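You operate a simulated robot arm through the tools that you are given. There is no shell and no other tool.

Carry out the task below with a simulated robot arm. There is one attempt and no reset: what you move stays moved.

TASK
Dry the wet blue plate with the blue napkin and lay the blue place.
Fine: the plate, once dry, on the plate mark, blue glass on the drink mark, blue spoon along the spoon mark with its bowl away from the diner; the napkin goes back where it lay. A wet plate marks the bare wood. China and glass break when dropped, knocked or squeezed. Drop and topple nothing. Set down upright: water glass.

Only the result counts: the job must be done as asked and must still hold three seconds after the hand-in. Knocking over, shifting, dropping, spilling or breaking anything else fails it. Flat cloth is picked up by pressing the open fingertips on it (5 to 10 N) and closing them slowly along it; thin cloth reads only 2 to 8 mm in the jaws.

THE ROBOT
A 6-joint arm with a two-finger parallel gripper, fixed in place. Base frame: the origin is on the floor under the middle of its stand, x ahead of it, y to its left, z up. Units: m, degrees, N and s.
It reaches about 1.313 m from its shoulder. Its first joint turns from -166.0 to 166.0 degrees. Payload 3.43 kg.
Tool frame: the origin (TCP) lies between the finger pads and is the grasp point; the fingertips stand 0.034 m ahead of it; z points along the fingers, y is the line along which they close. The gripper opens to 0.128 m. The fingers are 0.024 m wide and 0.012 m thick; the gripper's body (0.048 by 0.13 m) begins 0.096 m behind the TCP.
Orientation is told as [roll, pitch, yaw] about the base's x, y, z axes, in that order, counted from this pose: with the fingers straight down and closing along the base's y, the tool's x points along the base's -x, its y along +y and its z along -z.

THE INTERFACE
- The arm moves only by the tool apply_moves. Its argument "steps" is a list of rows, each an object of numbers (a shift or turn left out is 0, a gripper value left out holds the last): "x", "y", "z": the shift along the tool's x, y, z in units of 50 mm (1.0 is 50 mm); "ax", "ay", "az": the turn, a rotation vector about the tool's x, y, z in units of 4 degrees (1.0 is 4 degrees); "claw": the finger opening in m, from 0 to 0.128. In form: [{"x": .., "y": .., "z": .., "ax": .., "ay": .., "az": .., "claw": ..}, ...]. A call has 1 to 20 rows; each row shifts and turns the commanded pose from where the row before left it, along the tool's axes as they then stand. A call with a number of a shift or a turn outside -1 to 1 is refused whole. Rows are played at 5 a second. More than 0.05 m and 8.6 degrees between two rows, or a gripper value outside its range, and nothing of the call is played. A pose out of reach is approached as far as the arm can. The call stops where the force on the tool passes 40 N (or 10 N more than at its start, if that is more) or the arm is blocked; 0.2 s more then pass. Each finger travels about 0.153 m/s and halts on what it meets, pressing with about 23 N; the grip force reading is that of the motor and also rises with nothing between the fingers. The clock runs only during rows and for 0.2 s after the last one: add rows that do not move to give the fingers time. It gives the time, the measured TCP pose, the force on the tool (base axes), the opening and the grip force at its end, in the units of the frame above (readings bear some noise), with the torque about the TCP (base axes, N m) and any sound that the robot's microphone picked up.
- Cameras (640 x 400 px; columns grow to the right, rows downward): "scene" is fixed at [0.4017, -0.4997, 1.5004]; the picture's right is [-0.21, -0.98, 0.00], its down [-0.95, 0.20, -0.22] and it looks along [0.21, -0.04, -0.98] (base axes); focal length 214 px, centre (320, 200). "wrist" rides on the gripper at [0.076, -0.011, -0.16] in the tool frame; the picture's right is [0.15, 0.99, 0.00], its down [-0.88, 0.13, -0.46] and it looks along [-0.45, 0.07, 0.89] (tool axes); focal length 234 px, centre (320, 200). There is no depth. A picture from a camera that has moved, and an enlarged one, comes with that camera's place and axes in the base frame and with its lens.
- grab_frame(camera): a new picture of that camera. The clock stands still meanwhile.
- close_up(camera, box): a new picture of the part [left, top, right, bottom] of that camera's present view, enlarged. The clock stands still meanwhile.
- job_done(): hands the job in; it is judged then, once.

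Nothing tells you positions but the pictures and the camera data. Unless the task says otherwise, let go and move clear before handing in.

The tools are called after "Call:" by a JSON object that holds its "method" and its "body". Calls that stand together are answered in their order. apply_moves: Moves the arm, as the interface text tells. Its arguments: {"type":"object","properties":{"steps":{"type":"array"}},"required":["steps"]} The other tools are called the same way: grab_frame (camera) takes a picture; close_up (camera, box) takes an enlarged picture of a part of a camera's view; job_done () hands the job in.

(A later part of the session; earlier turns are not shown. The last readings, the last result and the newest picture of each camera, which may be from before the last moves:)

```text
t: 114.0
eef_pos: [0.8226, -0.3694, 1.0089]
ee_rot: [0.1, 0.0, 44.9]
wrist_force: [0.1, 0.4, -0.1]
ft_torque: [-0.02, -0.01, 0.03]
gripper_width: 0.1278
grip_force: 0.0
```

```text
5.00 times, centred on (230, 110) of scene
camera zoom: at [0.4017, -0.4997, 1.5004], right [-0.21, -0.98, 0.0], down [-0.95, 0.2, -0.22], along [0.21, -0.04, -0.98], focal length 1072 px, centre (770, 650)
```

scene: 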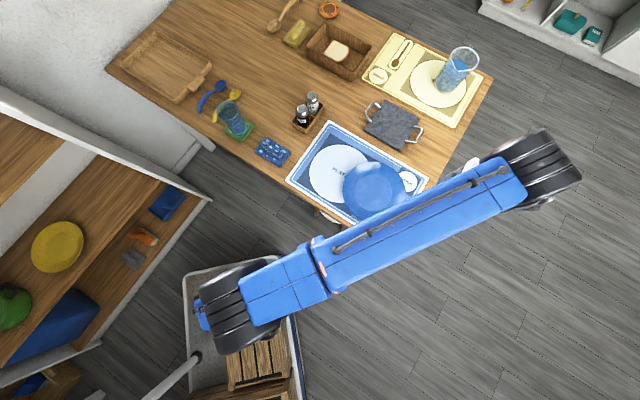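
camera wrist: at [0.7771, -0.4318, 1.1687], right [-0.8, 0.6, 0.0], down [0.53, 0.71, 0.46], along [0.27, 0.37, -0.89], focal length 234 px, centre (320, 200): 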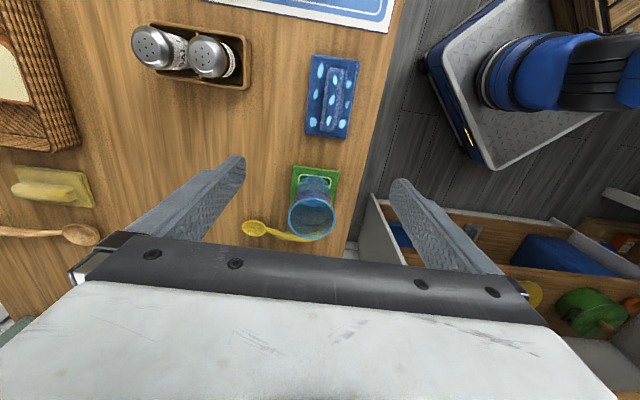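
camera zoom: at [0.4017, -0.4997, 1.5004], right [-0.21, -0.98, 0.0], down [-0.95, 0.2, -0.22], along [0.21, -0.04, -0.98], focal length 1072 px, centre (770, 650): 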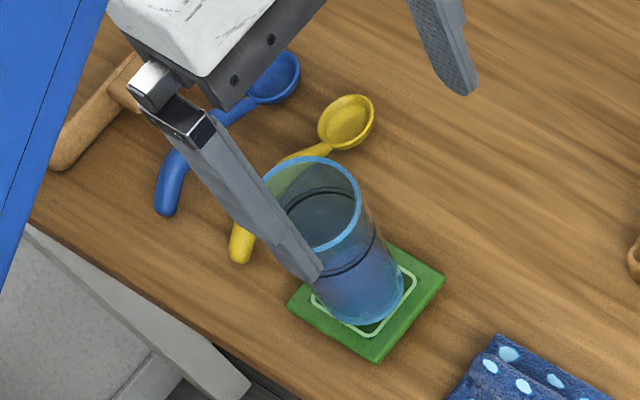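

The glass rim is at z ≈ 0.863 (72 mm across, tapering to about 62 mm), centred near (0.900, -0.287). I'll move above it and check the alignment before lowering.

Call:
{"method": "apply_moves", "body": {"steps": [{"x": -0.57, "y": 0.016}, {"x": -0.57, "y": 0.016}, {"x": -0.57, "y": 0.016}, {"x": -0.56, "y": 0.016}, {"z": 0.6}, {"z": 0.6}, {}, {}]}}

Call:
{"method": "grab_frame", "body": {"camera": "wrist"}}

Call:
{"method": "close_up", "body": {"camera": "scene", "box": [180, 60, 300, 150]}}

```text
t: 115.8
eef_pos: [0.9004, -0.2905, 0.9485]
ee_rot: [0.0, 0.0, 44.9]
wrist_force: [-0.2, -0.1, 0.3]
ft_torque: [-0.02, -0.02, -0.03]
gripper_width: 0.128
grip_force: 0.1
```

```text
taken
camera wrist: at [0.8536, -0.351, 1.1083], right [-0.8, 0.6, 0.0], down [0.53, 0.71, 0.46], along [0.27, 0.37, -0.89], focal length 234 px, centre (320, 200)
```

wrist: 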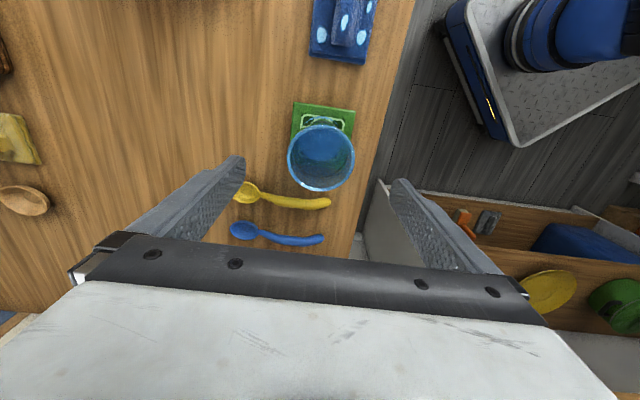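

```text
4.44 times, centred on (240, 105) of scene
camera zoom: at [0.4017, -0.4997, 1.5004], right [-0.21, -0.98, 0.0], down [-0.95, 0.2, -0.22], along [0.21, -0.04, -0.98], focal length 953 px, centre (676, 622)
```

zoom: 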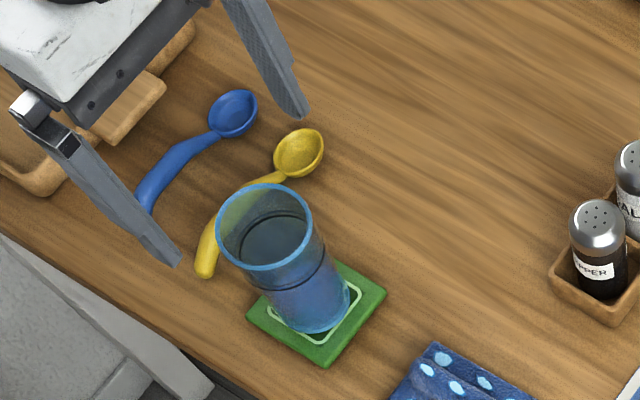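

The TCP is within 4 mm of the glass axis. I'll lower straight down around it, then close gradually.

Call:
{"method": "apply_moves", "body": {"steps": [{"y": 0.055, "z": 0.5}, {"z": 0.5}, {"z": 0.5}, {"z": 0.5}, {"z": 0.5}, {}, {}]}}

Call:
{"method": "grab_frame", "body": {"camera": "wrist"}}

Call:
{"method": "close_up", "body": {"camera": "scene", "box": [180, 60, 300, 150]}}

```text
t: 117.4
eef_pos: [0.8996, -0.29, 0.8235]
ee_rot: [0.0, -0.1, 45.0]
wrist_force: [0.3, -0.7, -0.5]
ft_torque: [0.03, 0.0, 0.02]
gripper_width: 0.128
grip_force: 0.0
```

```text
taken
camera wrist: at [0.8533, -0.351, 0.9829], right [-0.8, 0.6, 0.0], down [0.53, 0.71, 0.46], along [0.27, 0.37, -0.89], focal length 234 px, centre (320, 200)
```

wrist: 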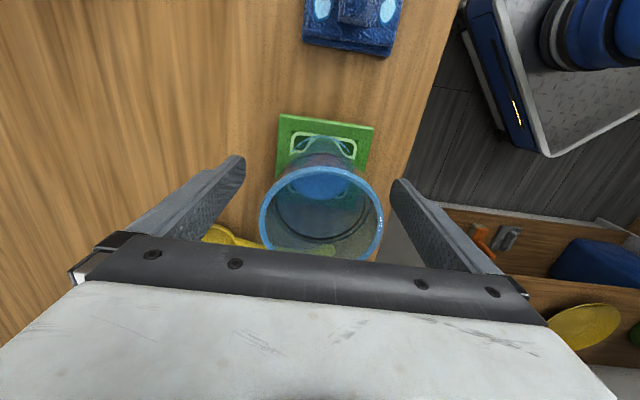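

```text
4.44 times, centred on (240, 105) of scene
camera zoom: at [0.4017, -0.4997, 1.5004], right [-0.21, -0.98, 0.0], down [-0.95, 0.2, -0.22], along [0.21, -0.04, -0.98], focal length 953 px, centre (676, 622)
```

zoom: 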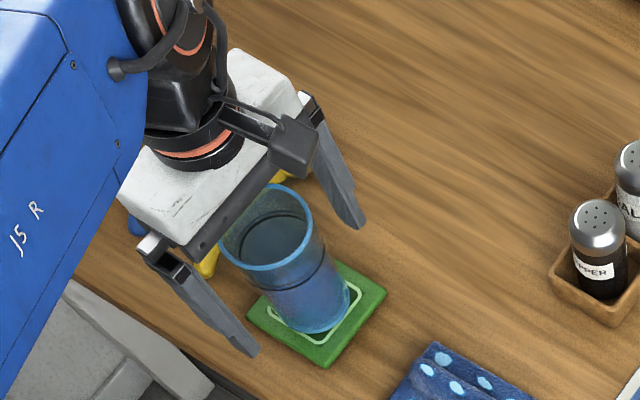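

The glass is centred between the fingers. Closing slowly.

Call:
{"method": "apply_moves", "body": {"steps": [{"claw": 0.11}, {"claw": 0.096}, {"claw": 0.086}, {"claw": 0.08}, {"claw": 0.076}, {"claw": 0.072}, {"claw": 0.069}, {"claw": 0.067}, {}]}}

```text
t: 119.4
eef_pos: [0.8985, -0.2894, 0.8239]
ee_rot: [0.0, 0.0, 44.9]
wrist_force: [-0.7, 0.2, -0.2]
ft_torque: [-0.08, -0.05, 0.0]
gripper_width: 0.0716
grip_force: 22.8
```

Contact at 71.6 mm with 23 N. I'll relax the command a little to see whether a gentler hold is possible.

Call:
{"method": "apply_moves", "body": {"steps": [{"claw": 0.0705}, {}]}}

Call:
{"method": "close_up", "body": {"camera": "wrist", "box": [200, 90, 440, 270]}}

```text
t: 120.0
eef_pos: [0.8997, -0.2885, 0.8243]
ee_rot: [0.1, 0.0, 44.9]
wrist_force: [0.1, 0.3, -0.7]
ft_torque: [-0.01, -0.02, 0.02]
gripper_width: 0.0716
grip_force: 22.4
```

```text
2.22 times, centred on (320, 180) of wrist
camera zoom: at [0.8533, -0.351, 0.9831], right [-0.8, 0.6, 0.0], down [0.53, 0.71, 0.46], along [0.27, 0.37, -0.89], focal length 520 px, centre (320, 244)
```

zoom: 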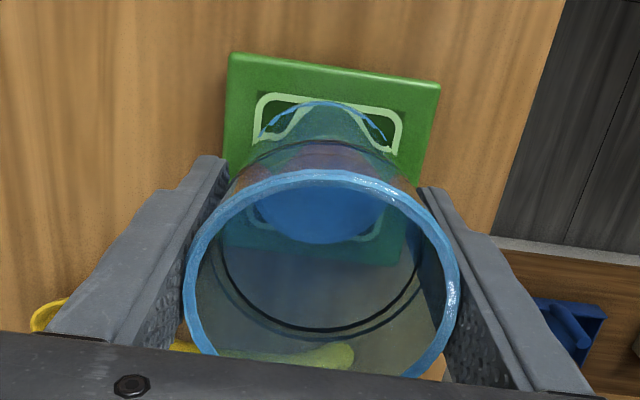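

The gripper holds at about 23 N regardless, and the glass is intact. I'll lift slowly a little and check that it holds.

Call:
{"method": "apply_moves", "body": {"steps": [{"z": -0.05}, {"z": -0.1}, {"z": -0.15}, {"z": -0.2}, {}]}}

Call:
{"method": "close_up", "body": {"camera": "wrist", "box": [200, 90, 440, 270]}}

Call:
{"method": "close_up", "body": {"camera": "scene", "box": [180, 60, 300, 150]}}

```text
t: 121.2
eef_pos: [0.8983, -0.2869, 0.85]
ee_rot: [-0.1, 0.0, 44.9]
wrist_force: [0.0, 0.8, -1.7]
ft_torque: [-0.03, 0.05, -0.01]
gripper_width: 0.0718
grip_force: 22.6
```

```text
2.22 times, centred on (320, 180) of wrist
camera zoom: at [0.8523, -0.3487, 1.0091], right [-0.8, 0.6, 0.0], down [0.53, 0.71, 0.46], along [0.27, 0.37, -0.89], focal length 520 px, centre (320, 244)
```

zoom: 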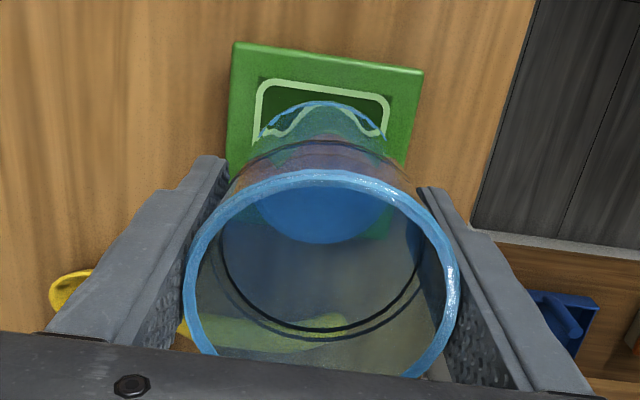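

```text
4.44 times, centred on (240, 105) of scene
camera zoom: at [0.4017, -0.4997, 1.5004], right [-0.21, -0.98, 0.0], down [-0.95, 0.2, -0.22], along [0.21, -0.04, -0.98], focal length 953 px, centre (676, 622)
```

zoom: 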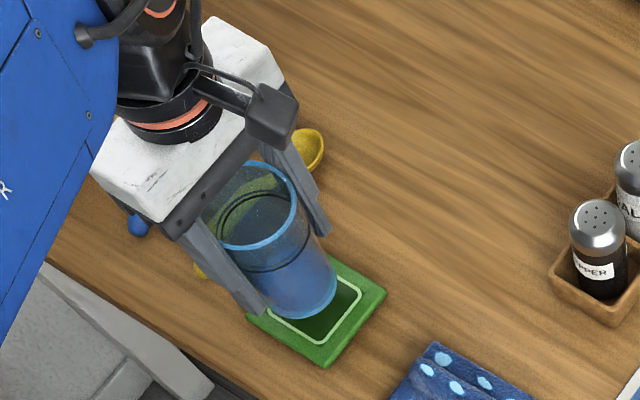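

The glass is lifted cleanly (about 0.17 kg) and the coaster stayed. Lifting further and carrying it toward the drink mark.

Call:
{"method": "apply_moves", "body": {"steps": [{"z": -0.3}, {"z": -0.5}, {"z": -0.6}, {"z": -0.5}, {"x": 0.3, "y": -0.08}, {"x": 0.6, "y": -0.156}, {"x": 0.6385, "y": -0.1662}, {"x": 0.6385, "y": -0.1662}, {"x": 0.6385, "y": -0.1662}, {"x": 0.6385, "y": -0.1662}, {"x": 0.6385, "y": -0.1662}, {"x": 0.6385, "y": -0.1662}, {"x": 0.6385, "y": -0.1662}, {"x": 0.6385, "y": -0.1662}, {"x": 0.6385, "y": -0.1662}, {"x": 0.6385, "y": -0.1662}, {"x": 0.6385, "y": -0.1662}, {"x": 0.4, "y": -0.1}, {}]}}

Call:
{"method": "grab_frame", "body": {"camera": "wrist"}}

Call:
{"method": "grab_frame", "body": {"camera": "scene"}}

```text
t: 125.2
eef_pos: [0.68, -0.6583, 0.9467]
ee_rot: [0.0, -0.1, 44.9]
wrist_force: [0.7, 0.0, -2.8]
ft_torque: [0.03, 0.01, 0.02]
gripper_width: 0.0717
grip_force: 22.6
```

```text
taken
camera wrist: at [0.6324, -0.7199, 1.1049], right [-0.8, 0.6, 0.0], down [0.53, 0.71, 0.46], along [0.27, 0.37, -0.89], focal length 234 px, centre (320, 200)
```

wrist: 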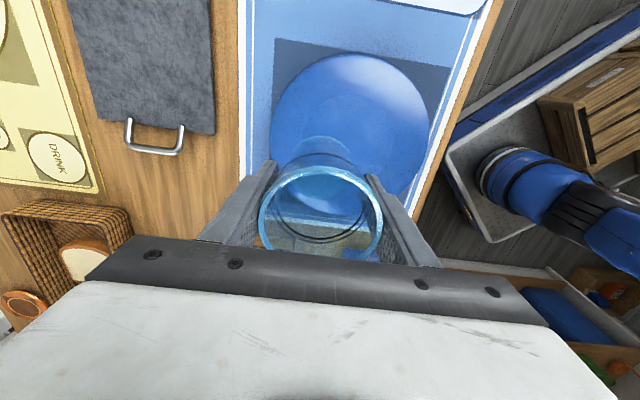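

```text
taken
```

scene: 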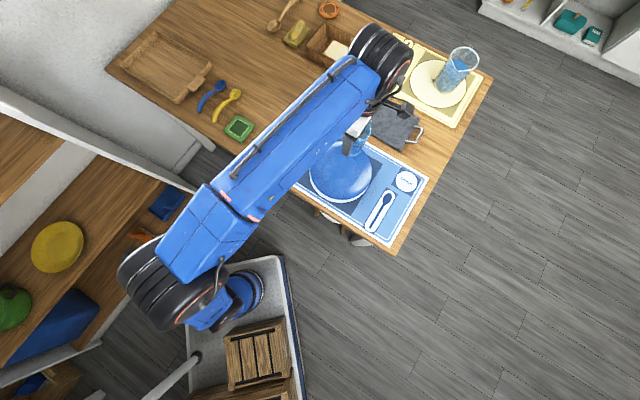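

Halfway there. Continuing to above the drink mark.

Call:
{"method": "apply_moves", "body": {"steps": [{"x": 0.4, "y": -0.1}, {"x": 0.6, "y": -0.17}, {"x": 0.65, "y": -0.18}, {"x": 0.65, "y": -0.18}, {"x": 0.65, "y": -0.18}, {"x": 0.65, "y": -0.18}, {"x": 0.5, "y": -0.13}, {"x": 0.3, "y": -0.08}, {}, {}]}}

Call:
{"method": "grab_frame", "body": {"camera": "wrist"}}

Call:
{"method": "close_up", "body": {"camera": "scene", "box": [300, 110, 480, 250]}}

```text
t: 127.4
eef_pos: [0.566, -0.8556, 0.9461]
ee_rot: [-0.1, 0.1, 44.8]
wrist_force: [0.0, -0.3, -1.5]
ft_torque: [-0.01, 0.0, -0.02]
gripper_width: 0.0717
grip_force: 23.4
```

```text
taken
camera wrist: at [0.5194, -0.917, 1.1055], right [-0.8, 0.6, 0.0], down [0.53, 0.71, 0.46], along [0.27, 0.37, -0.89], focal length 234 px, centre (320, 200)
```

wrist: 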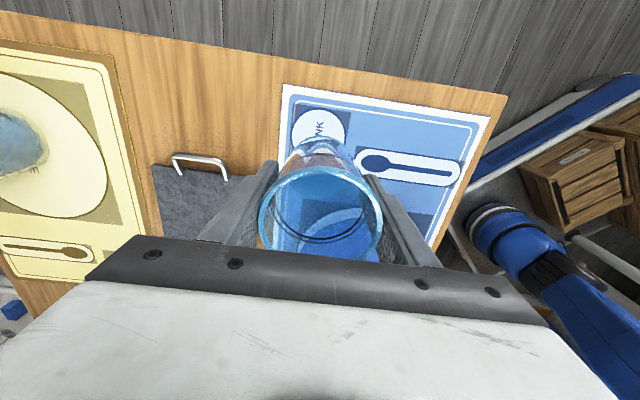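

```text
2.86 times, centred on (390, 180) of scene
camera zoom: at [0.4017, -0.4997, 1.5004], right [-0.21, -0.98, 0.0], down [-0.95, 0.2, -0.22], along [0.21, -0.04, -0.98], focal length 613 px, centre (120, 257)
```

zoom: 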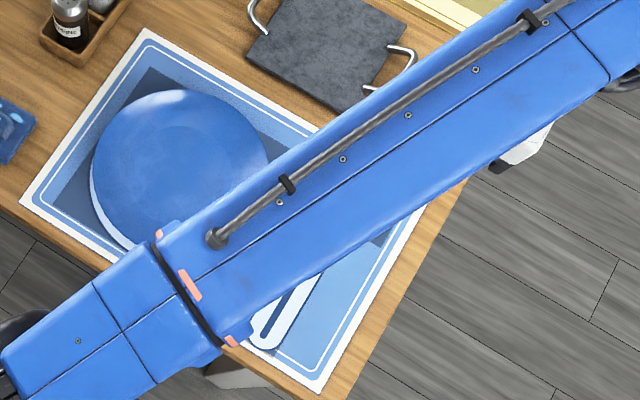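

Call:
{"method": "close_up", "body": {"camera": "wrist", "box": [260, 80, 380, 180]}}

```text
4.00 times, centred on (320, 130) of wrist
camera zoom: at [0.5194, -0.917, 1.1055], right [-0.8, 0.6, 0.0], down [0.53, 0.71, 0.46], along [0.27, 0.37, -0.89], focal length 937 px, centre (320, 480)
```

zoom: 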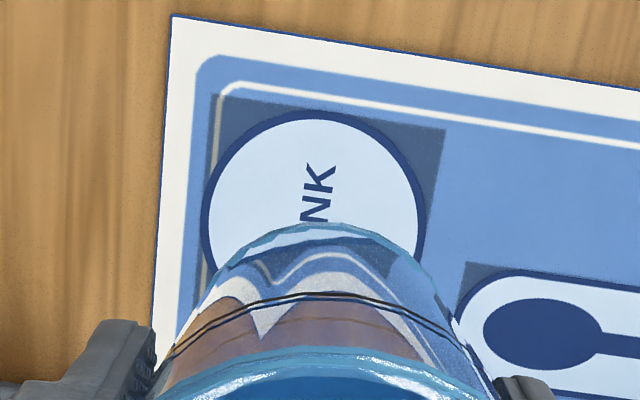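

The glass is lined up with the drink mark within a few millimetres. I'll lower it gently and feel for contact.

Call:
{"method": "apply_moves", "body": {"steps": [{"z": 0.4}, {"z": 0.5}, {"z": 0.5}, {"z": 0.5}, {"z": 0.3}, {"z": 0.12}, {}, {}]}}

Call:
{"method": "apply_moves", "body": {"steps": [{"z": 0.04}, {"z": 0.04}, {}]}}

```text
t: 129.2
eef_pos: [0.567, -0.856, 0.8296]
ee_rot: [0.0, 0.0, 44.9]
wrist_force: [0.2, 0.4, -2.6]
ft_torque: [-0.01, -0.02, 0.03]
gripper_width: 0.0714
grip_force: 22.9
```

```text
t: 130.0
eef_pos: [0.5669, -0.8568, 0.8247]
ee_rot: [0.0, -0.1, 44.9]
wrist_force: [-0.3, 0.4, -2.7]
ft_torque: [-0.04, 0.0, 0.0]
gripper_width: 0.0716
grip_force: 23.2
```

Call:
{"method": "apply_moves", "body": {"steps": [{"z": 0.03}, {"z": 0.03}, {}]}}

```text
t: 130.8
eef_pos: [0.5659, -0.8549, 0.8219]
ee_rot: [0.0, 0.0, 45.0]
wrist_force: [0.5, 0.0, -1.5]
ft_torque: [0.02, -0.01, -0.03]
gripper_width: 0.0716
grip_force: 23.5
```

Call:
{"method": "apply_moves", "body": {"steps": [{"z": 0.03}, {"z": 0.02}, {}]}}

```text
t: 131.6
eef_pos: [0.5657, -0.8562, 0.8197]
ee_rot: [0.0, 0.0, 44.8]
wrist_force: [0.1, -0.2, -2.6]
ft_torque: [0.0, -0.01, -0.01]
gripper_width: 0.0716
grip_force: 23.2
```

Call:
{"method": "apply_moves", "body": {"steps": [{"z": 0.02}, {"z": 0.02}, {}]}}

```text
t: 132.4
eef_pos: [0.5653, -0.8575, 0.8174]
ee_rot: [-0.1, 0.0, 44.9]
wrist_force: [0.2, -1.1, -2.2]
ft_torque: [0.02, 0.01, 0.0]
gripper_width: 0.0717
grip_force: 22.4
```

Call:
{"method": "apply_moves", "body": {"steps": [{"z": 0.02}, {"z": 0.02}, {}]}}

```text
t: 133.2
eef_pos: [0.5662, -0.8559, 0.8156]
ee_rot: [-0.1, 0.0, 44.9]
wrist_force: [0.6, 0.7, -2.2]
ft_torque: [0.02, 0.05, 0.03]
gripper_width: 0.0719
grip_force: 23.1
```

Call:
{"method": "apply_moves", "body": {"steps": [{"z": 0.02}, {"z": 0.02}, {}]}}

Call:
{"method": "close_up", "body": {"camera": "wrist", "box": [200, 60, 440, 260]}}

```text
t: 134.0
eef_pos: [0.5661, -0.8567, 0.8132]
ee_rot: [0.0, 0.0, 44.9]
wrist_force: [-0.8, 0.6, -2.2]
ft_torque: [0.03, -0.02, 0.01]
gripper_width: 0.0717
grip_force: 22.6
```

```text
2.00 times, centred on (320, 160) of wrist
camera zoom: at [0.5207, -0.9186, 0.9728], right [-0.8, 0.6, 0.0], down [0.53, 0.71, 0.46], along [0.27, 0.37, -0.89], focal length 468 px, centre (320, 280)
```

zoom: 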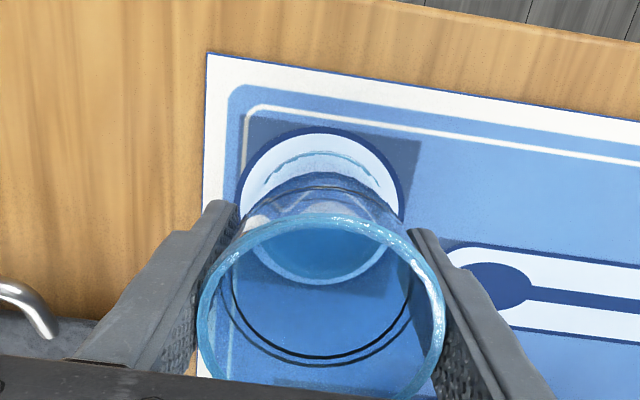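

No contact yet; the base is visibly just above the drink circle and centred. Continuing down.

Call:
{"method": "apply_moves", "body": {"steps": [{"z": 0.02}, {"z": 0.02}, {}]}}

```text
t: 134.8
eef_pos: [0.5656, -0.8558, 0.812]
ee_rot: [-0.1, 0.0, 44.9]
wrist_force: [0.4, 0.6, -2.0]
ft_torque: [0.0, 0.01, 0.03]
gripper_width: 0.0717
grip_force: 23.0
```

Call:
{"method": "apply_moves", "body": {"steps": [{"z": 0.02}, {"z": 0.02}, {}]}}

```text
t: 135.6
eef_pos: [0.5656, -0.8565, 0.8105]
ee_rot: [0.0, 0.0, 45.0]
wrist_force: [-1.8, 0.2, 0.4]
ft_torque: [-0.07, 0.01, 0.01]
gripper_width: 0.0719
grip_force: 22.8
```

The weight has transferred to the mat, so the glass is down. I'll open the fingers slowly.

Call:
{"method": "apply_moves", "body": {"steps": [{"z": 0.008}, {"claw": 0.073}, {"claw": 0.075}, {"claw": 0.078}, {"claw": 0.084}, {"claw": 0.094}, {"claw": 0.11}, {"claw": 0.125}, {}]}}

Call:
{"method": "close_up", "body": {"camera": "wrist", "box": [200, 60, 440, 260]}}

```text
t: 137.6
eef_pos: [0.5658, -0.8573, 0.8096]
ee_rot: [0.0, 0.0, 45.0]
wrist_force: [-0.4, -0.5, 0.0]
ft_torque: [0.0, -0.01, 0.04]
gripper_width: 0.1252
grip_force: 0.1
```

```text
2.00 times, centred on (320, 160) of wrist
camera zoom: at [0.5205, -0.9178, 0.969], right [-0.8, 0.6, 0.0], down [0.53, 0.71, 0.46], along [0.27, 0.37, -0.89], focal length 468 px, centre (320, 280)
```

zoom: 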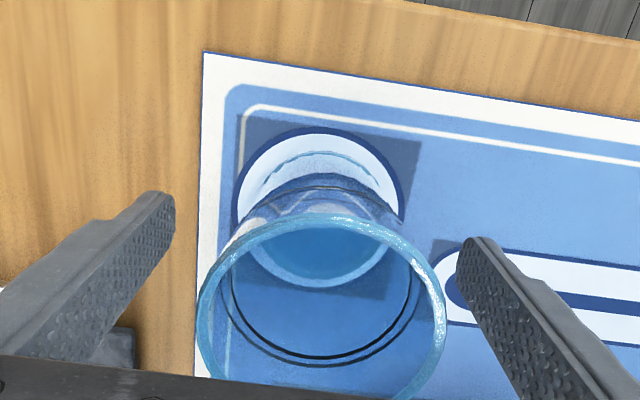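

The glass stands free on its mark. Rising straight up, then on to the spoon.

Call:
{"method": "apply_moves", "body": {"steps": [{"z": -0.3}, {"z": -0.6}, {"z": -0.9}, {"z": -0.9}, {"z": -0.9}, {"z": -0.5}, {}]}}

Call:
{"method": "close_up", "body": {"camera": "wrist", "box": [200, 40, 480, 260]}}

```text
t: 139.2
eef_pos: [0.5617, -0.8444, 1.0029]
ee_rot: [0.0, 0.1, 44.9]
wrist_force: [-0.1, 0.0, 0.3]
ft_torque: [0.0, 0.0, -0.01]
gripper_width: 0.125
grip_force: 0.1
out of reach, approached as far as the arm can: row 6
```

```text
1.82 times, centred on (340, 150) of wrist
camera zoom: at [0.5158, -0.9061, 1.1638], right [-0.8, 0.6, 0.0], down [0.53, 0.72, 0.45], along [0.27, 0.36, -0.89], focal length 426 px, centre (284, 291)
```

zoom: 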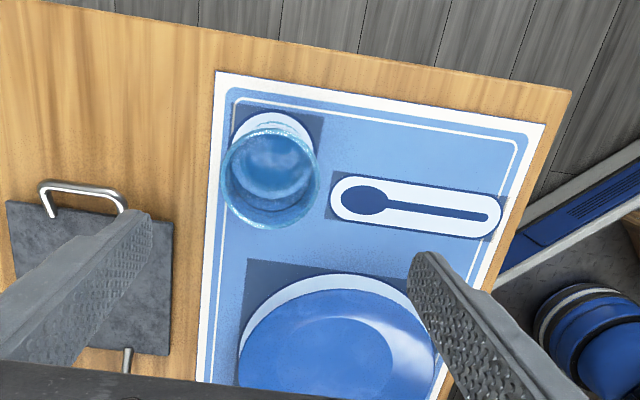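

The glass is in place. Now the blue spoon: I'll travel back along the table at a safe height and turn the gripper to yaw -45° so the fingers close across the spoon.

Call:
{"method": "apply_moves", "body": {"steps": [{"x": -0.5, "y": 0.1, "z": 0.2}, {"x": -0.865, "y": 0.183, "z": 0.08}, {"x": -0.865, "y": 0.183, "z": 0.08}, {"x": -0.865, "y": 0.183, "z": 0.08}, {"x": -0.865, "y": 0.183, "z": 0.08}, {"x": -0.865, "y": 0.183, "z": 0.08}, {"x": -0.865, "y": 0.183, "z": 0.08}, {"x": -0.865, "y": 0.183, "z": 0.08}, {"x": -0.865, "y": 0.183, "z": 0.08}, {"x": -0.865, "y": 0.183, "z": 0.08}, {"x": -0.865, "y": 0.183, "z": 0.08}, {"x": -0.865, "y": 0.183, "z": 0.08}, {"x": -0.4, "y": 0.09}, {}]}}

Call:
{"method": "apply_moves", "body": {"steps": [{"az": 0.95, "claw": 0.06}, {"az": 0.95}, {"az": 0.95}, {"az": 0.95}, {"az": 0.95}, {"az": 0.95}, {"az": 0.95}, {"az": 0.95}, {"az": 0.95}, {"az": 0.95}, {"az": 0.95}, {"az": 0.95}, {}]}}

Call:
{"method": "apply_moves", "body": {"steps": [{"az": 0.95}, {"az": 0.95}, {"az": 0.95}, {"az": 0.95}, {"az": 0.95}, {"az": 0.95}, {"az": 0.95}, {"az": 0.95}, {"az": 0.95}, {"az": 0.95}, {"az": 0.95}, {"az": 0.65}, {}]}}

Call:
{"method": "grab_frame", "body": {"camera": "wrist"}}

Call:
{"method": "grab_frame", "body": {"camera": "scene"}}

```text
t: 142.2
eef_pos: [0.8526, -0.3971, 0.9499]
ee_rot: [-0.1, 0.0, 45.0]
wrist_force: [0.0, 0.9, 0.5]
ft_torque: [0.04, -0.02, 0.0]
gripper_width: 0.1249
grip_force: 0.2
```

```text
t: 145.0
eef_pos: [0.8536, -0.4004, 0.9505]
ee_rot: [0.0, 0.0, -0.8]
wrist_force: [0.6, 0.6, 0.3]
ft_torque: [-0.02, 0.01, 0.01]
gripper_width: 0.0601
grip_force: 0.0
```

```text
t: 147.8
eef_pos: [0.8532, -0.4008, 0.95]
ee_rot: [0.0, 0.0, -45.2]
wrist_force: [-0.9, -0.1, 0.9]
ft_torque: [-0.01, 0.0, -0.04]
gripper_width: 0.06
grip_force: 0.0
```

```text
taken
camera wrist: at [0.7911, -0.3552, 1.1093], right [0.6, 0.8, 0.0], down [0.71, -0.53, 0.46], along [0.36, -0.27, -0.89], focal length 234 px, centre (320, 200)
```

wrist: 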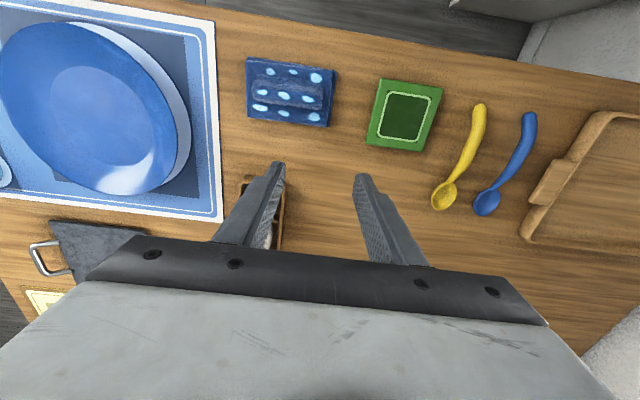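

```text
taken
```

scene: 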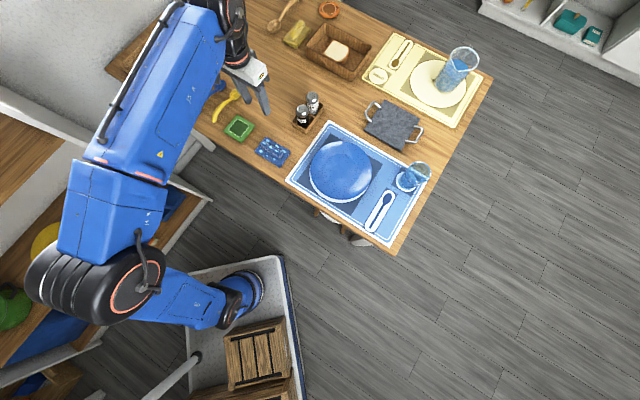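

The spoons lie to the right of this view, bowls pointing away from the diner side already. I'll zoom in on them.

Call:
{"method": "close_up", "body": {"camera": "wrist", "box": [400, 80, 580, 240]}}

Call:
{"method": "close_up", "body": {"camera": "scene", "box": [300, 110, 480, 250]}}

```text
2.50 times, centred on (490, 160) of wrist
camera zoom: at [0.7911, -0.3552, 1.1093], right [0.6, 0.8, 0.0], down [0.71, -0.53, 0.46], along [0.36, -0.27, -0.89], focal length 585 px, centre (-105, 300)
```

zoom: 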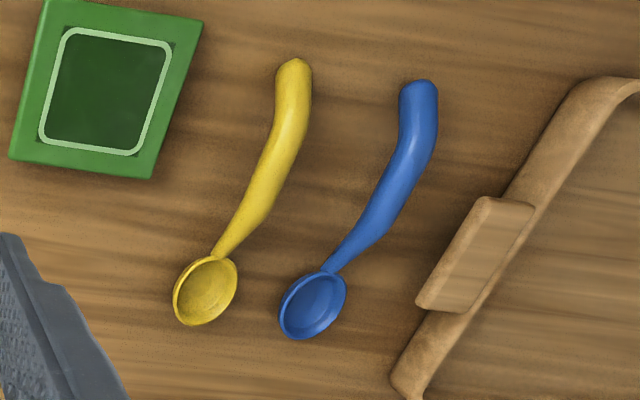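

```text
2.86 times, centred on (390, 180) of scene
camera zoom: at [0.4017, -0.4997, 1.5004], right [-0.21, -0.98, 0.0], down [-0.95, 0.2, -0.22], along [0.21, -0.04, -0.98], focal length 613 px, centre (120, 257)
```

zoom: 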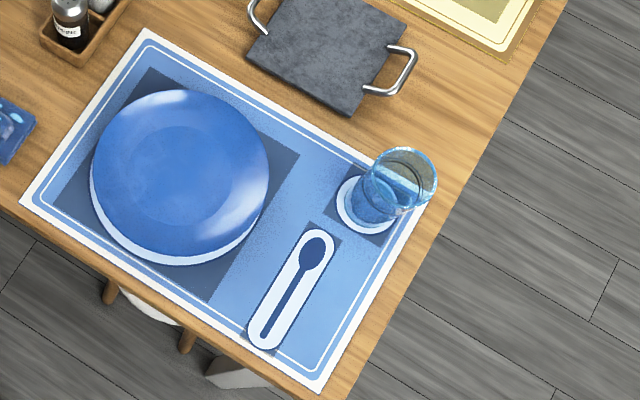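

The glass stands upright on its mark; I'll zoom in to check how well it is centred.

Call:
{"method": "close_up", "body": {"camera": "scene", "box": [380, 140, 440, 200]}}

```text
6.67 times, centred on (410, 170) of scene
camera zoom: at [0.4017, -0.4997, 1.5004], right [-0.21, -0.98, 0.0], down [-0.95, 0.2, -0.22], along [0.21, -0.04, -0.98], focal length 1430 px, centre (-280, 400)
```

zoom: 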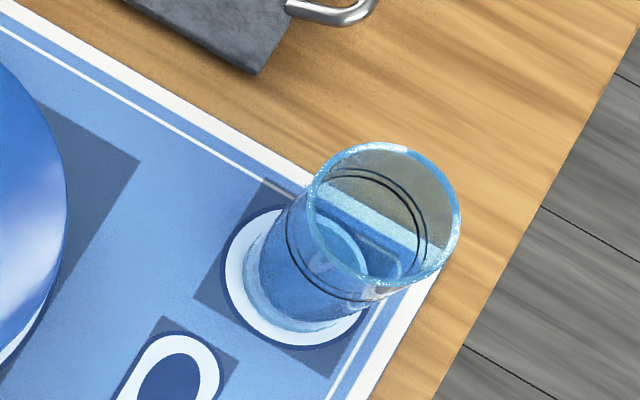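

The glass is well centred. Now moving over the blue spoon (mid-handle about (1.05, -0.18)) for a near-overhead look.

Call:
{"method": "apply_moves", "body": {"steps": [{"x": 0.038, "y": 0.834, "z": 0.143}, {"x": 0.038, "y": 0.834, "z": 0.143}, {"x": 0.038, "y": 0.834, "z": 0.143}, {"x": 0.038, "y": 0.834, "z": 0.143}, {"x": 0.038, "y": 0.834, "z": 0.143}, {"x": 0.038, "y": 0.834, "z": 0.143}, {"x": 0.038, "y": 0.834, "z": 0.143}, {}, {}]}}

Call:
{"method": "grab_frame", "body": {"camera": "wrist"}}

Call:
{"method": "close_up", "body": {"camera": "wrist", "box": [220, 20, 420, 220]}}

```text
t: 149.8
eef_pos: [1.051, -0.1871, 0.9011]
ee_rot: [-0.1, 0.0, -45.1]
wrist_force: [0.6, 0.5, 0.3]
ft_torque: [-0.01, 0.01, -0.02]
gripper_width: 0.0599
grip_force: 0.0
```

```text
taken
camera wrist: at [0.9888, -0.1419, 1.0595], right [0.6, 0.8, 0.0], down [0.71, -0.53, 0.46], along [0.36, -0.27, -0.89], focal length 234 px, centre (320, 200)
```

wrist: 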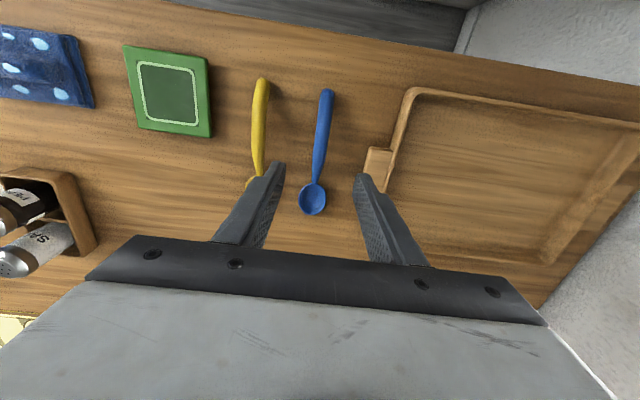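

```text
2.00 times, centred on (320, 120) of wrist
camera zoom: at [0.9888, -0.1419, 1.0595], right [0.6, 0.8, 0.0], down [0.71, -0.53, 0.46], along [0.36, -0.27, -0.89], focal length 468 px, centre (320, 360)
```

zoom: 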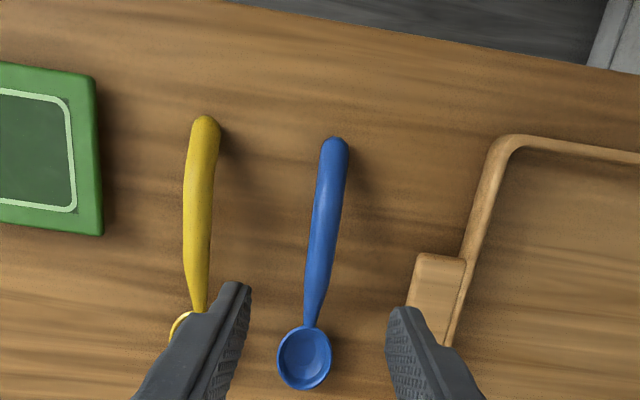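

Seen from above, the blue spoon is straight, lying exactly along the 45° line with an upward-arched handle, so I can pinch the handle at mid-length. I'll narrow the opening and lower.

Call:
{"method": "apply_moves", "body": {"steps": [{"claw": 0.046, "z": 0.4}, {"z": 0.5}, {"z": 0.5}, {"z": 0.4}, {"z": 0.2}, {}, {}]}}

Call:
{"method": "grab_frame", "body": {"camera": "wrist"}}

Call:
{"method": "close_up", "body": {"camera": "wrist", "box": [200, 60, 440, 260]}}

```text
t: 151.4
eef_pos: [1.0508, -0.185, 0.7993]
ee_rot: [0.1, 0.0, -45.0]
wrist_force: [1.1, 0.1, -0.6]
ft_torque: [0.02, 0.02, -0.01]
gripper_width: 0.0462
grip_force: 0.0
```

```text
taken
camera wrist: at [0.9896, -0.1404, 0.9587], right [0.6, 0.8, 0.0], down [0.71, -0.53, 0.46], along [0.36, -0.27, -0.89], focal length 234 px, centre (320, 200)
```

wrist: 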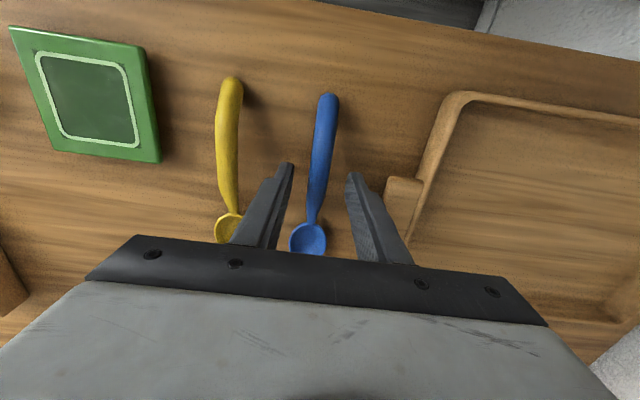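

```text
2.00 times, centred on (320, 160) of wrist
camera zoom: at [0.9896, -0.1404, 0.9587], right [0.6, 0.8, 0.0], down [0.71, -0.53, 0.46], along [0.36, -0.27, -0.89], focal length 468 px, centre (320, 280)
```

zoom: 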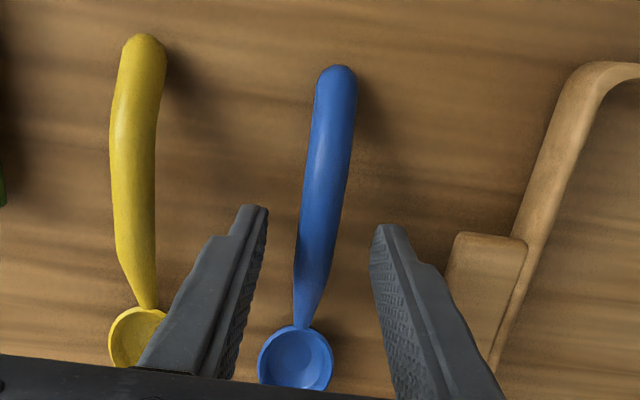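

The handle is centred between the fingers. Lowering the last few millimetres, then closing gently.

Call:
{"method": "apply_moves", "body": {"steps": [{"z": 0.08}, {"z": 0.08}, {}]}}

Call:
{"method": "apply_moves", "body": {"steps": [{"claw": 0.038}, {"claw": 0.03}, {"claw": 0.024}, {"claw": 0.019}, {"claw": 0.015}, {"claw": 0.012}, {"claw": 0.009}, {}]}}

Call:
{"method": "close_up", "body": {"camera": "wrist", "box": [200, 60, 440, 260]}}

```text
t: 152.2
eef_pos: [1.0508, -0.1849, 0.7913]
ee_rot: [0.0, -0.1, -45.0]
wrist_force: [0.2, 0.1, 0.3]
ft_torque: [-0.02, 0.01, 0.0]
gripper_width: 0.0464
grip_force: 0.1
```

```text
t: 154.0
eef_pos: [1.0488, -0.1845, 0.7904]
ee_rot: [0.1, 0.0, -45.0]
wrist_force: [-0.2, 0.8, 0.9]
ft_torque: [0.0, 0.0, -0.04]
gripper_width: 0.0157
grip_force: 23.0
```

```text
2.00 times, centred on (320, 160) of wrist
camera zoom: at [0.9887, -0.1393, 0.951], right [0.6, 0.8, 0.0], down [0.71, -0.53, 0.46], along [0.36, -0.27, -0.89], focal length 468 px, centre (320, 280)
```

zoom: 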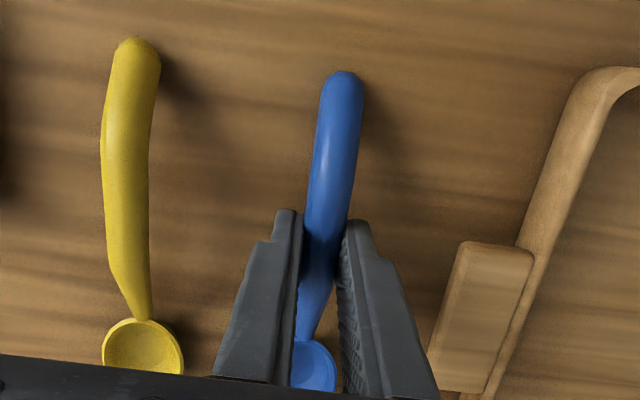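

The handle is gripped at 16 mm. Lifting slowly and checking the hold.

Call:
{"method": "apply_moves", "body": {"steps": [{"z": -0.1}, {"z": -0.2}, {"z": -0.3}, {"z": -0.4}, {"z": -0.5}, {"z": -0.5}, {}]}}

Call:
{"method": "grab_frame", "body": {"camera": "wrist"}}

Call:
{"method": "close_up", "body": {"camera": "scene", "box": [160, 30, 300, 150]}}

```text
t: 155.6
eef_pos: [1.0489, -0.1855, 0.8912]
ee_rot: [0.0, 0.1, -45.1]
wrist_force: [-0.6, -0.4, 0.1]
ft_torque: [0.0, 0.0, 0.02]
gripper_width: 0.0153
grip_force: 23.2
```

```text
taken
camera wrist: at [0.9872, -0.141, 1.0508], right [0.6, 0.8, 0.0], down [0.71, -0.53, 0.46], along [0.36, -0.27, -0.89], focal length 234 px, centre (320, 200)
```

wrist: 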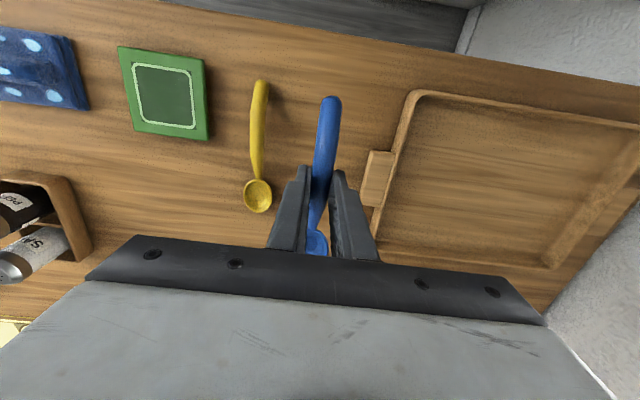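

```text
3.33 times, centred on (230, 90) of scene
camera zoom: at [0.4017, -0.4997, 1.5004], right [-0.21, -0.98, 0.0], down [-0.95, 0.2, -0.22], along [0.21, -0.04, -0.98], focal length 715 px, centre (620, 567)
```

zoom: 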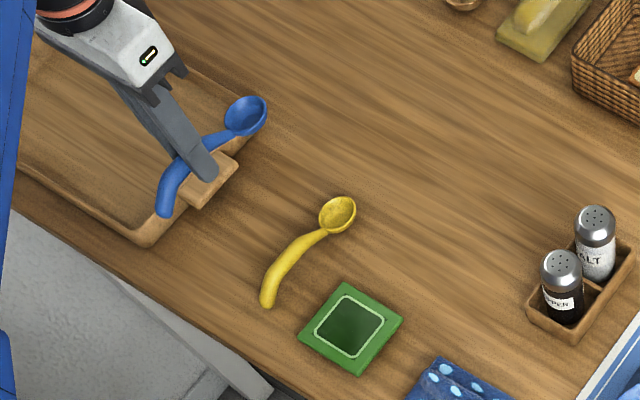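

The spoon is held and the yellow spoon is untouched. Carrying it along the table to above the spoon mark (target TCP about (0.466, -0.718)).

Call:
{"method": "apply_moves", "body": {"steps": [{"y": -0.4, "x": 0.02, "z": -0.05}, {"y": -0.79, "x": 0.036, "z": -0.1}, {"y": -0.8, "x": 0.036, "z": -0.1}, {"y": -0.8, "x": 0.036, "z": -0.1}, {"y": -0.8, "x": 0.036, "z": -0.1}, {"y": -0.8, "x": 0.036, "z": -0.1}, {"y": -0.8, "x": 0.036}, {"y": -0.8, "x": 0.036}, {"y": -0.8, "x": 0.036}, {"y": -0.8, "x": 0.036}, {"y": -0.8, "x": 0.036}, {"y": -0.8, "x": 0.036}, {"y": -0.8, "x": 0.036}, {"y": -0.8, "x": 0.036}, {"y": -0.8, "x": 0.036}, {"y": -0.8, "x": 0.036}, {"y": -0.8, "x": 0.036}, {"y": -0.8, "x": 0.036}, {"y": -0.6, "x": 0.036}, {"y": -0.4, "x": 0.036}]}}

Call:
{"method": "apply_moves", "body": {"steps": [{"y": -0.6}, {"y": -0.35}, {}, {}]}}

Call:
{"method": "grab_frame", "body": {"camera": "wrist"}}

Call:
{"method": "grab_frame", "body": {"camera": "scene"}}

```text
t: 159.8
eef_pos: [0.4918, -0.6883, 0.9186]
ee_rot: [0.0, 0.1, -45.0]
wrist_force: [0.3, 0.0, -0.3]
ft_torque: [-0.05, 0.02, 0.02]
gripper_width: 0.0156
grip_force: 23.1
```

```text
t: 160.8
eef_pos: [0.4592, -0.7214, 0.9199]
ee_rot: [0.0, 0.1, -45.1]
wrist_force: [0.0, -0.3, 0.6]
ft_torque: [0.0, -0.01, 0.03]
gripper_width: 0.0154
grip_force: 22.8
```

```text
taken
camera wrist: at [0.3979, -0.6767, 1.0786], right [0.6, 0.8, 0.0], down [0.71, -0.53, 0.46], along [0.36, -0.27, -0.89], focal length 234 px, centre (320, 200)
```

wrist: 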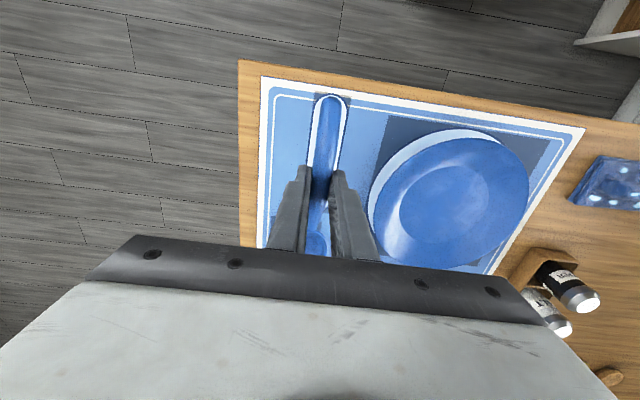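

```text
taken
```

scene: 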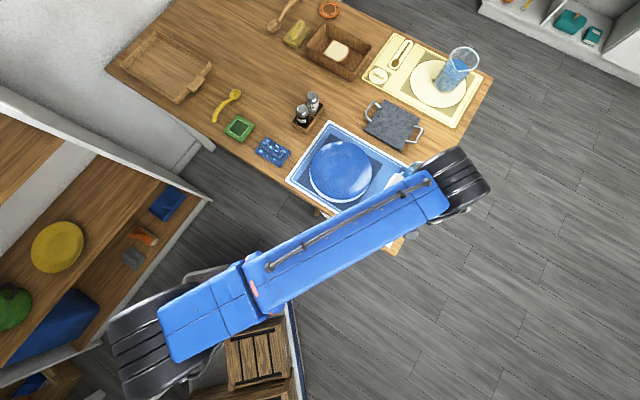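

I'm over the spoon mark; zooming in to fine-align.

Call:
{"method": "close_up", "body": {"camera": "wrist", "box": [250, 70, 410, 250]}}

```text
2.22 times, centred on (330, 160) of wrist
camera zoom: at [0.3979, -0.6767, 1.0786], right [0.6, 0.8, 0.0], down [0.71, -0.53, 0.46], along [0.36, -0.27, -0.89], focal length 520 px, centre (298, 289)
```

zoom: 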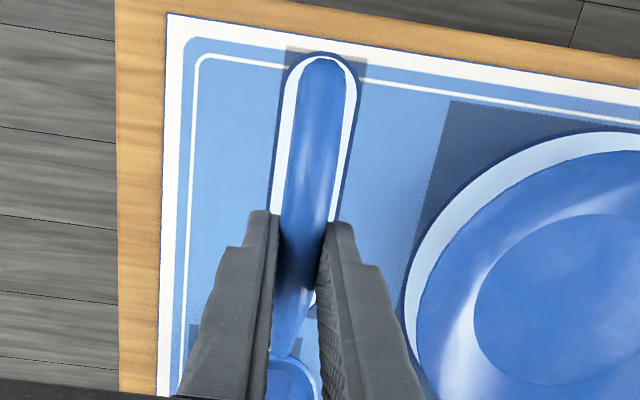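

Call:
{"method": "apply_moves", "body": {"steps": [{"x": -0.04, "y": 0.14}, {"z": 0.5}, {"z": 0.5}, {"z": 0.5}, {"z": 0.4}, {"z": 0.3}, {"z": 0.12}, {}, {}]}}

Call:
{"method": "grab_frame", "body": {"camera": "wrist"}}

Call:
{"method": "close_up", "body": {"camera": "wrist", "box": [230, 60, 430, 260]}}

```text
t: 162.8
eef_pos: [0.4673, -0.7191, 0.8044]
ee_rot: [0.0, 0.0, -45.2]
wrist_force: [0.8, -0.5, -0.4]
ft_torque: [0.0, 0.0, 0.0]
gripper_width: 0.0158
grip_force: 22.9
```

```text
taken
camera wrist: at [0.4057, -0.6731, 0.963], right [0.6, 0.8, 0.0], down [0.71, -0.53, 0.46], along [0.36, -0.27, -0.89], focal length 234 px, centre (320, 200)
```

wrist: 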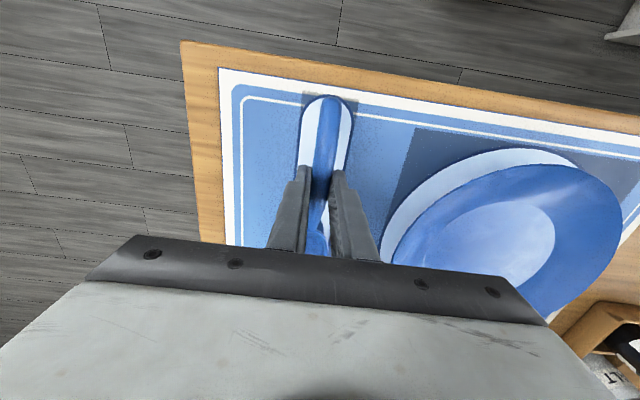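

```text
2.00 times, centred on (330, 160) of wrist
camera zoom: at [0.4057, -0.6731, 0.963], right [0.6, 0.8, 0.0], down [0.71, -0.53, 0.46], along [0.36, -0.27, -0.89], focal length 468 px, centre (300, 280)
```

zoom: 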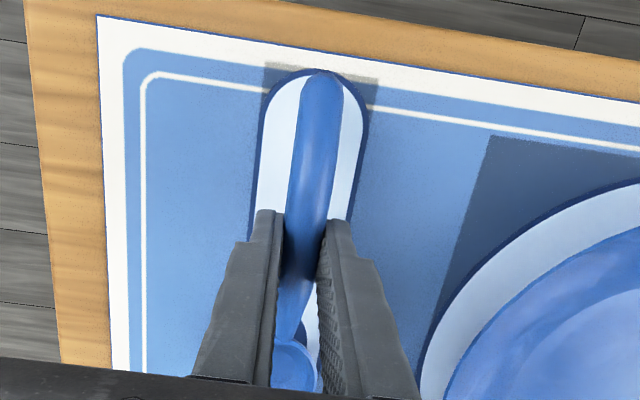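

The spoon lies right over its capsule mark. A tiny shift along the mark, then down in small steps.

Call:
{"method": "apply_moves", "body": {"steps": [{"x": -0.05, "z": 0.06}, {"z": 0.06}, {"z": 0.04}, {}]}}

Call:
{"method": "apply_moves", "body": {"steps": [{"z": 0.03}, {}]}}

```text
t: 163.8
eef_pos: [0.4698, -0.7225, 0.7962]
ee_rot: [0.1, 0.0, -45.2]
wrist_force: [0.6, 0.1, 0.0]
ft_torque: [-0.02, 0.04, 0.03]
gripper_width: 0.0154
grip_force: 22.9
```

```text
t: 164.4
eef_pos: [0.4694, -0.7218, 0.7943]
ee_rot: [0.0, 0.1, -45.1]
wrist_force: [0.8, -1.1, -1.0]
ft_torque: [0.03, 0.02, 0.01]
gripper_width: 0.0154
grip_force: 23.2
```

Call:
{"method": "apply_moves", "body": {"steps": [{"z": 0.02}, {}]}}

Call:
{"method": "apply_moves", "body": {"steps": [{"z": 0.02}, {}]}}

```text
t: 165.0
eef_pos: [0.4693, -0.7219, 0.7937]
ee_rot: [-0.1, 0.0, -45.1]
wrist_force: [1.5, -0.7, 3.4]
ft_torque: [-0.04, -0.06, 0.0]
gripper_width: 0.0154
grip_force: 23.3
```

```text
t: 165.6
eef_pos: [0.4699, -0.7208, 0.7927]
ee_rot: [-0.2, -0.1, -45.1]
wrist_force: [3.9, -3.4, 16.3]
ft_torque: [-0.08, -0.06, 0.01]
gripper_width: 0.0153
grip_force: 22.9
```

The spoon is down (I'll ease the pressure) and now release gently.

Call:
{"method": "apply_moves", "body": {"steps": [{"z": -0.012}, {}, {"claw": 0.018}, {"claw": 0.022}, {"claw": 0.03}, {"claw": 0.04}, {"claw": 0.046}, {}]}}

Call:
{"method": "close_up", "body": {"camera": "wrist", "box": [230, 60, 430, 260]}}

```text
t: 167.4
eef_pos: [0.47, -0.7228, 0.7919]
ee_rot: [0.0, 0.0, -45.0]
wrist_force: [0.0, -0.2, 0.2]
ft_torque: [0.02, 0.0, 0.0]
gripper_width: 0.0462
grip_force: 0.2
```

```text
2.00 times, centred on (330, 160) of wrist
camera zoom: at [0.4078, -0.6758, 0.9523], right [0.6, 0.8, 0.0], down [0.71, -0.53, 0.46], along [0.36, -0.27, -0.89], focal length 468 px, centre (300, 280)
```

zoom: 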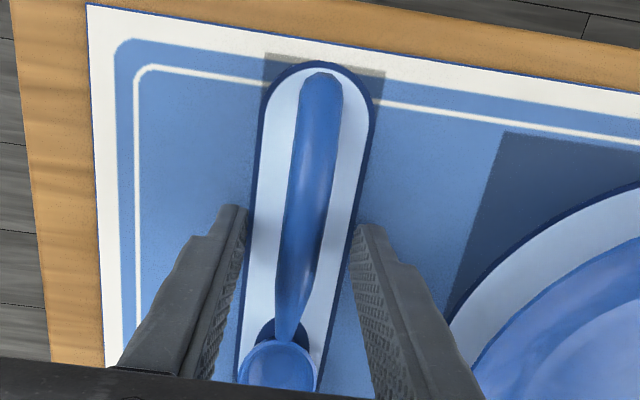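

The spoon lies along its mark, bowl away from the diner. Rising straight up and moving clear for a final check.

Call:
{"method": "apply_moves", "body": {"steps": [{"z": -0.2}, {"z": -0.5}, {"z": -0.8}, {"z": -0.8}, {"z": -0.8}, {"x": 0.6, "z": -0.4}, {"x": 0.9}, {"x": 0.9}, {"x": 0.9}, {"x": 0.9}, {"x": 0.5}, {}]}}

Call:
{"method": "grab_frame", "body": {"camera": "scene"}}

Call:
{"method": "grab_frame", "body": {"camera": "wrist"}}

```text
t: 170.0
eef_pos: [0.3018, -0.5543, 0.9661]
ee_rot: [0.0, -0.1, -45.0]
wrist_force: [0.7, 0.1, 0.3]
ft_torque: [0.0, 0.0, 0.0]
gripper_width: 0.0458
grip_force: 0.0
```

```text
taken
```

scene: 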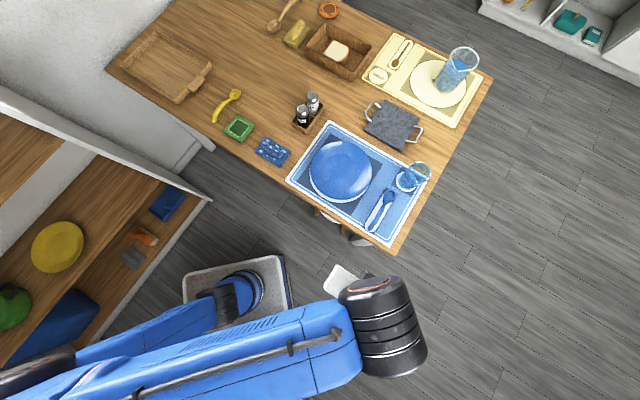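

```text
taken
camera wrist: at [0.2406, -0.5081, 1.1245], right [0.6, 0.8, 0.0], down [0.71, -0.53, 0.46], along [0.36, -0.27, -0.89], focal length 234 px, centre (320, 200)
```

wrist: 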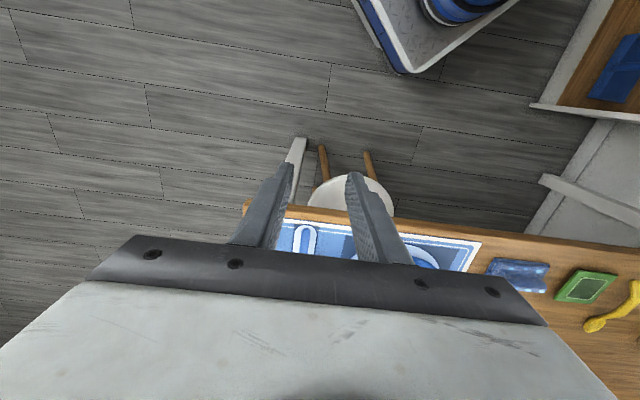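

Call:
{"method": "close_up", "body": {"camera": "scene", "box": [280, 110, 440, 250]}}

Call:
{"method": "close_up", "body": {"camera": "scene", "box": [350, 150, 440, 240]}}

Call:
{"method": "close_up", "body": {"camera": "scene", "box": [190, 70, 340, 180]}}

```text
2.86 times, centred on (360, 180) of scene
camera zoom: at [0.4017, -0.4997, 1.5004], right [-0.21, -0.98, 0.0], down [-0.95, 0.2, -0.22], along [0.21, -0.04, -0.98], focal length 613 px, centre (206, 257)
```

zoom: 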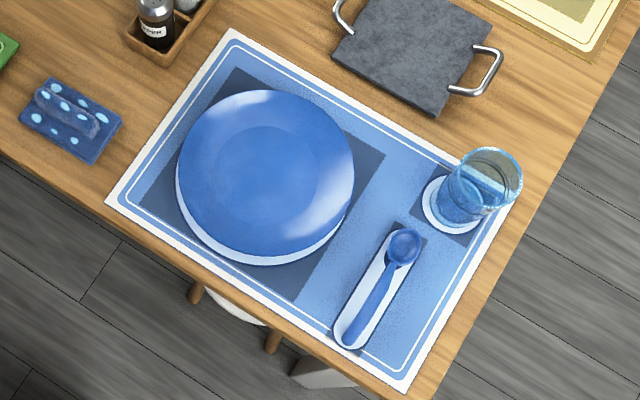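

```text
4.44 times, centred on (395, 195) of scene
camera zoom: at [0.4017, -0.4997, 1.5004], right [-0.21, -0.98, 0.0], down [-0.95, 0.2, -0.22], along [0.21, -0.04, -0.98], focal length 953 px, centre (-13, 222)
```

zoom: 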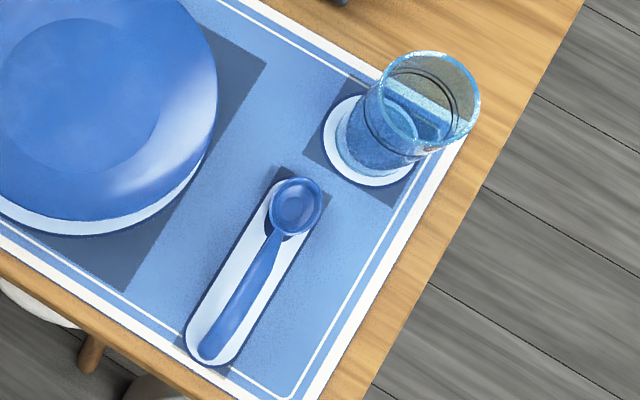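

```text
3.64 times, centred on (265, 125) of scene
camera zoom: at [0.4017, -0.4997, 1.5004], right [-0.21, -0.98, 0.0], down [-0.95, 0.2, -0.22], along [0.21, -0.04, -0.98], focal length 780 px, centre (520, 473)
```

zoom: 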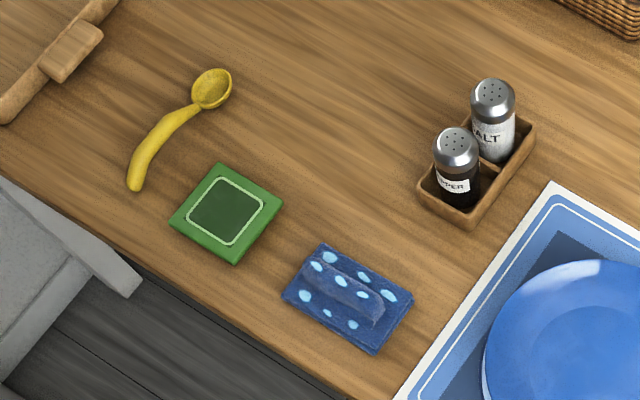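

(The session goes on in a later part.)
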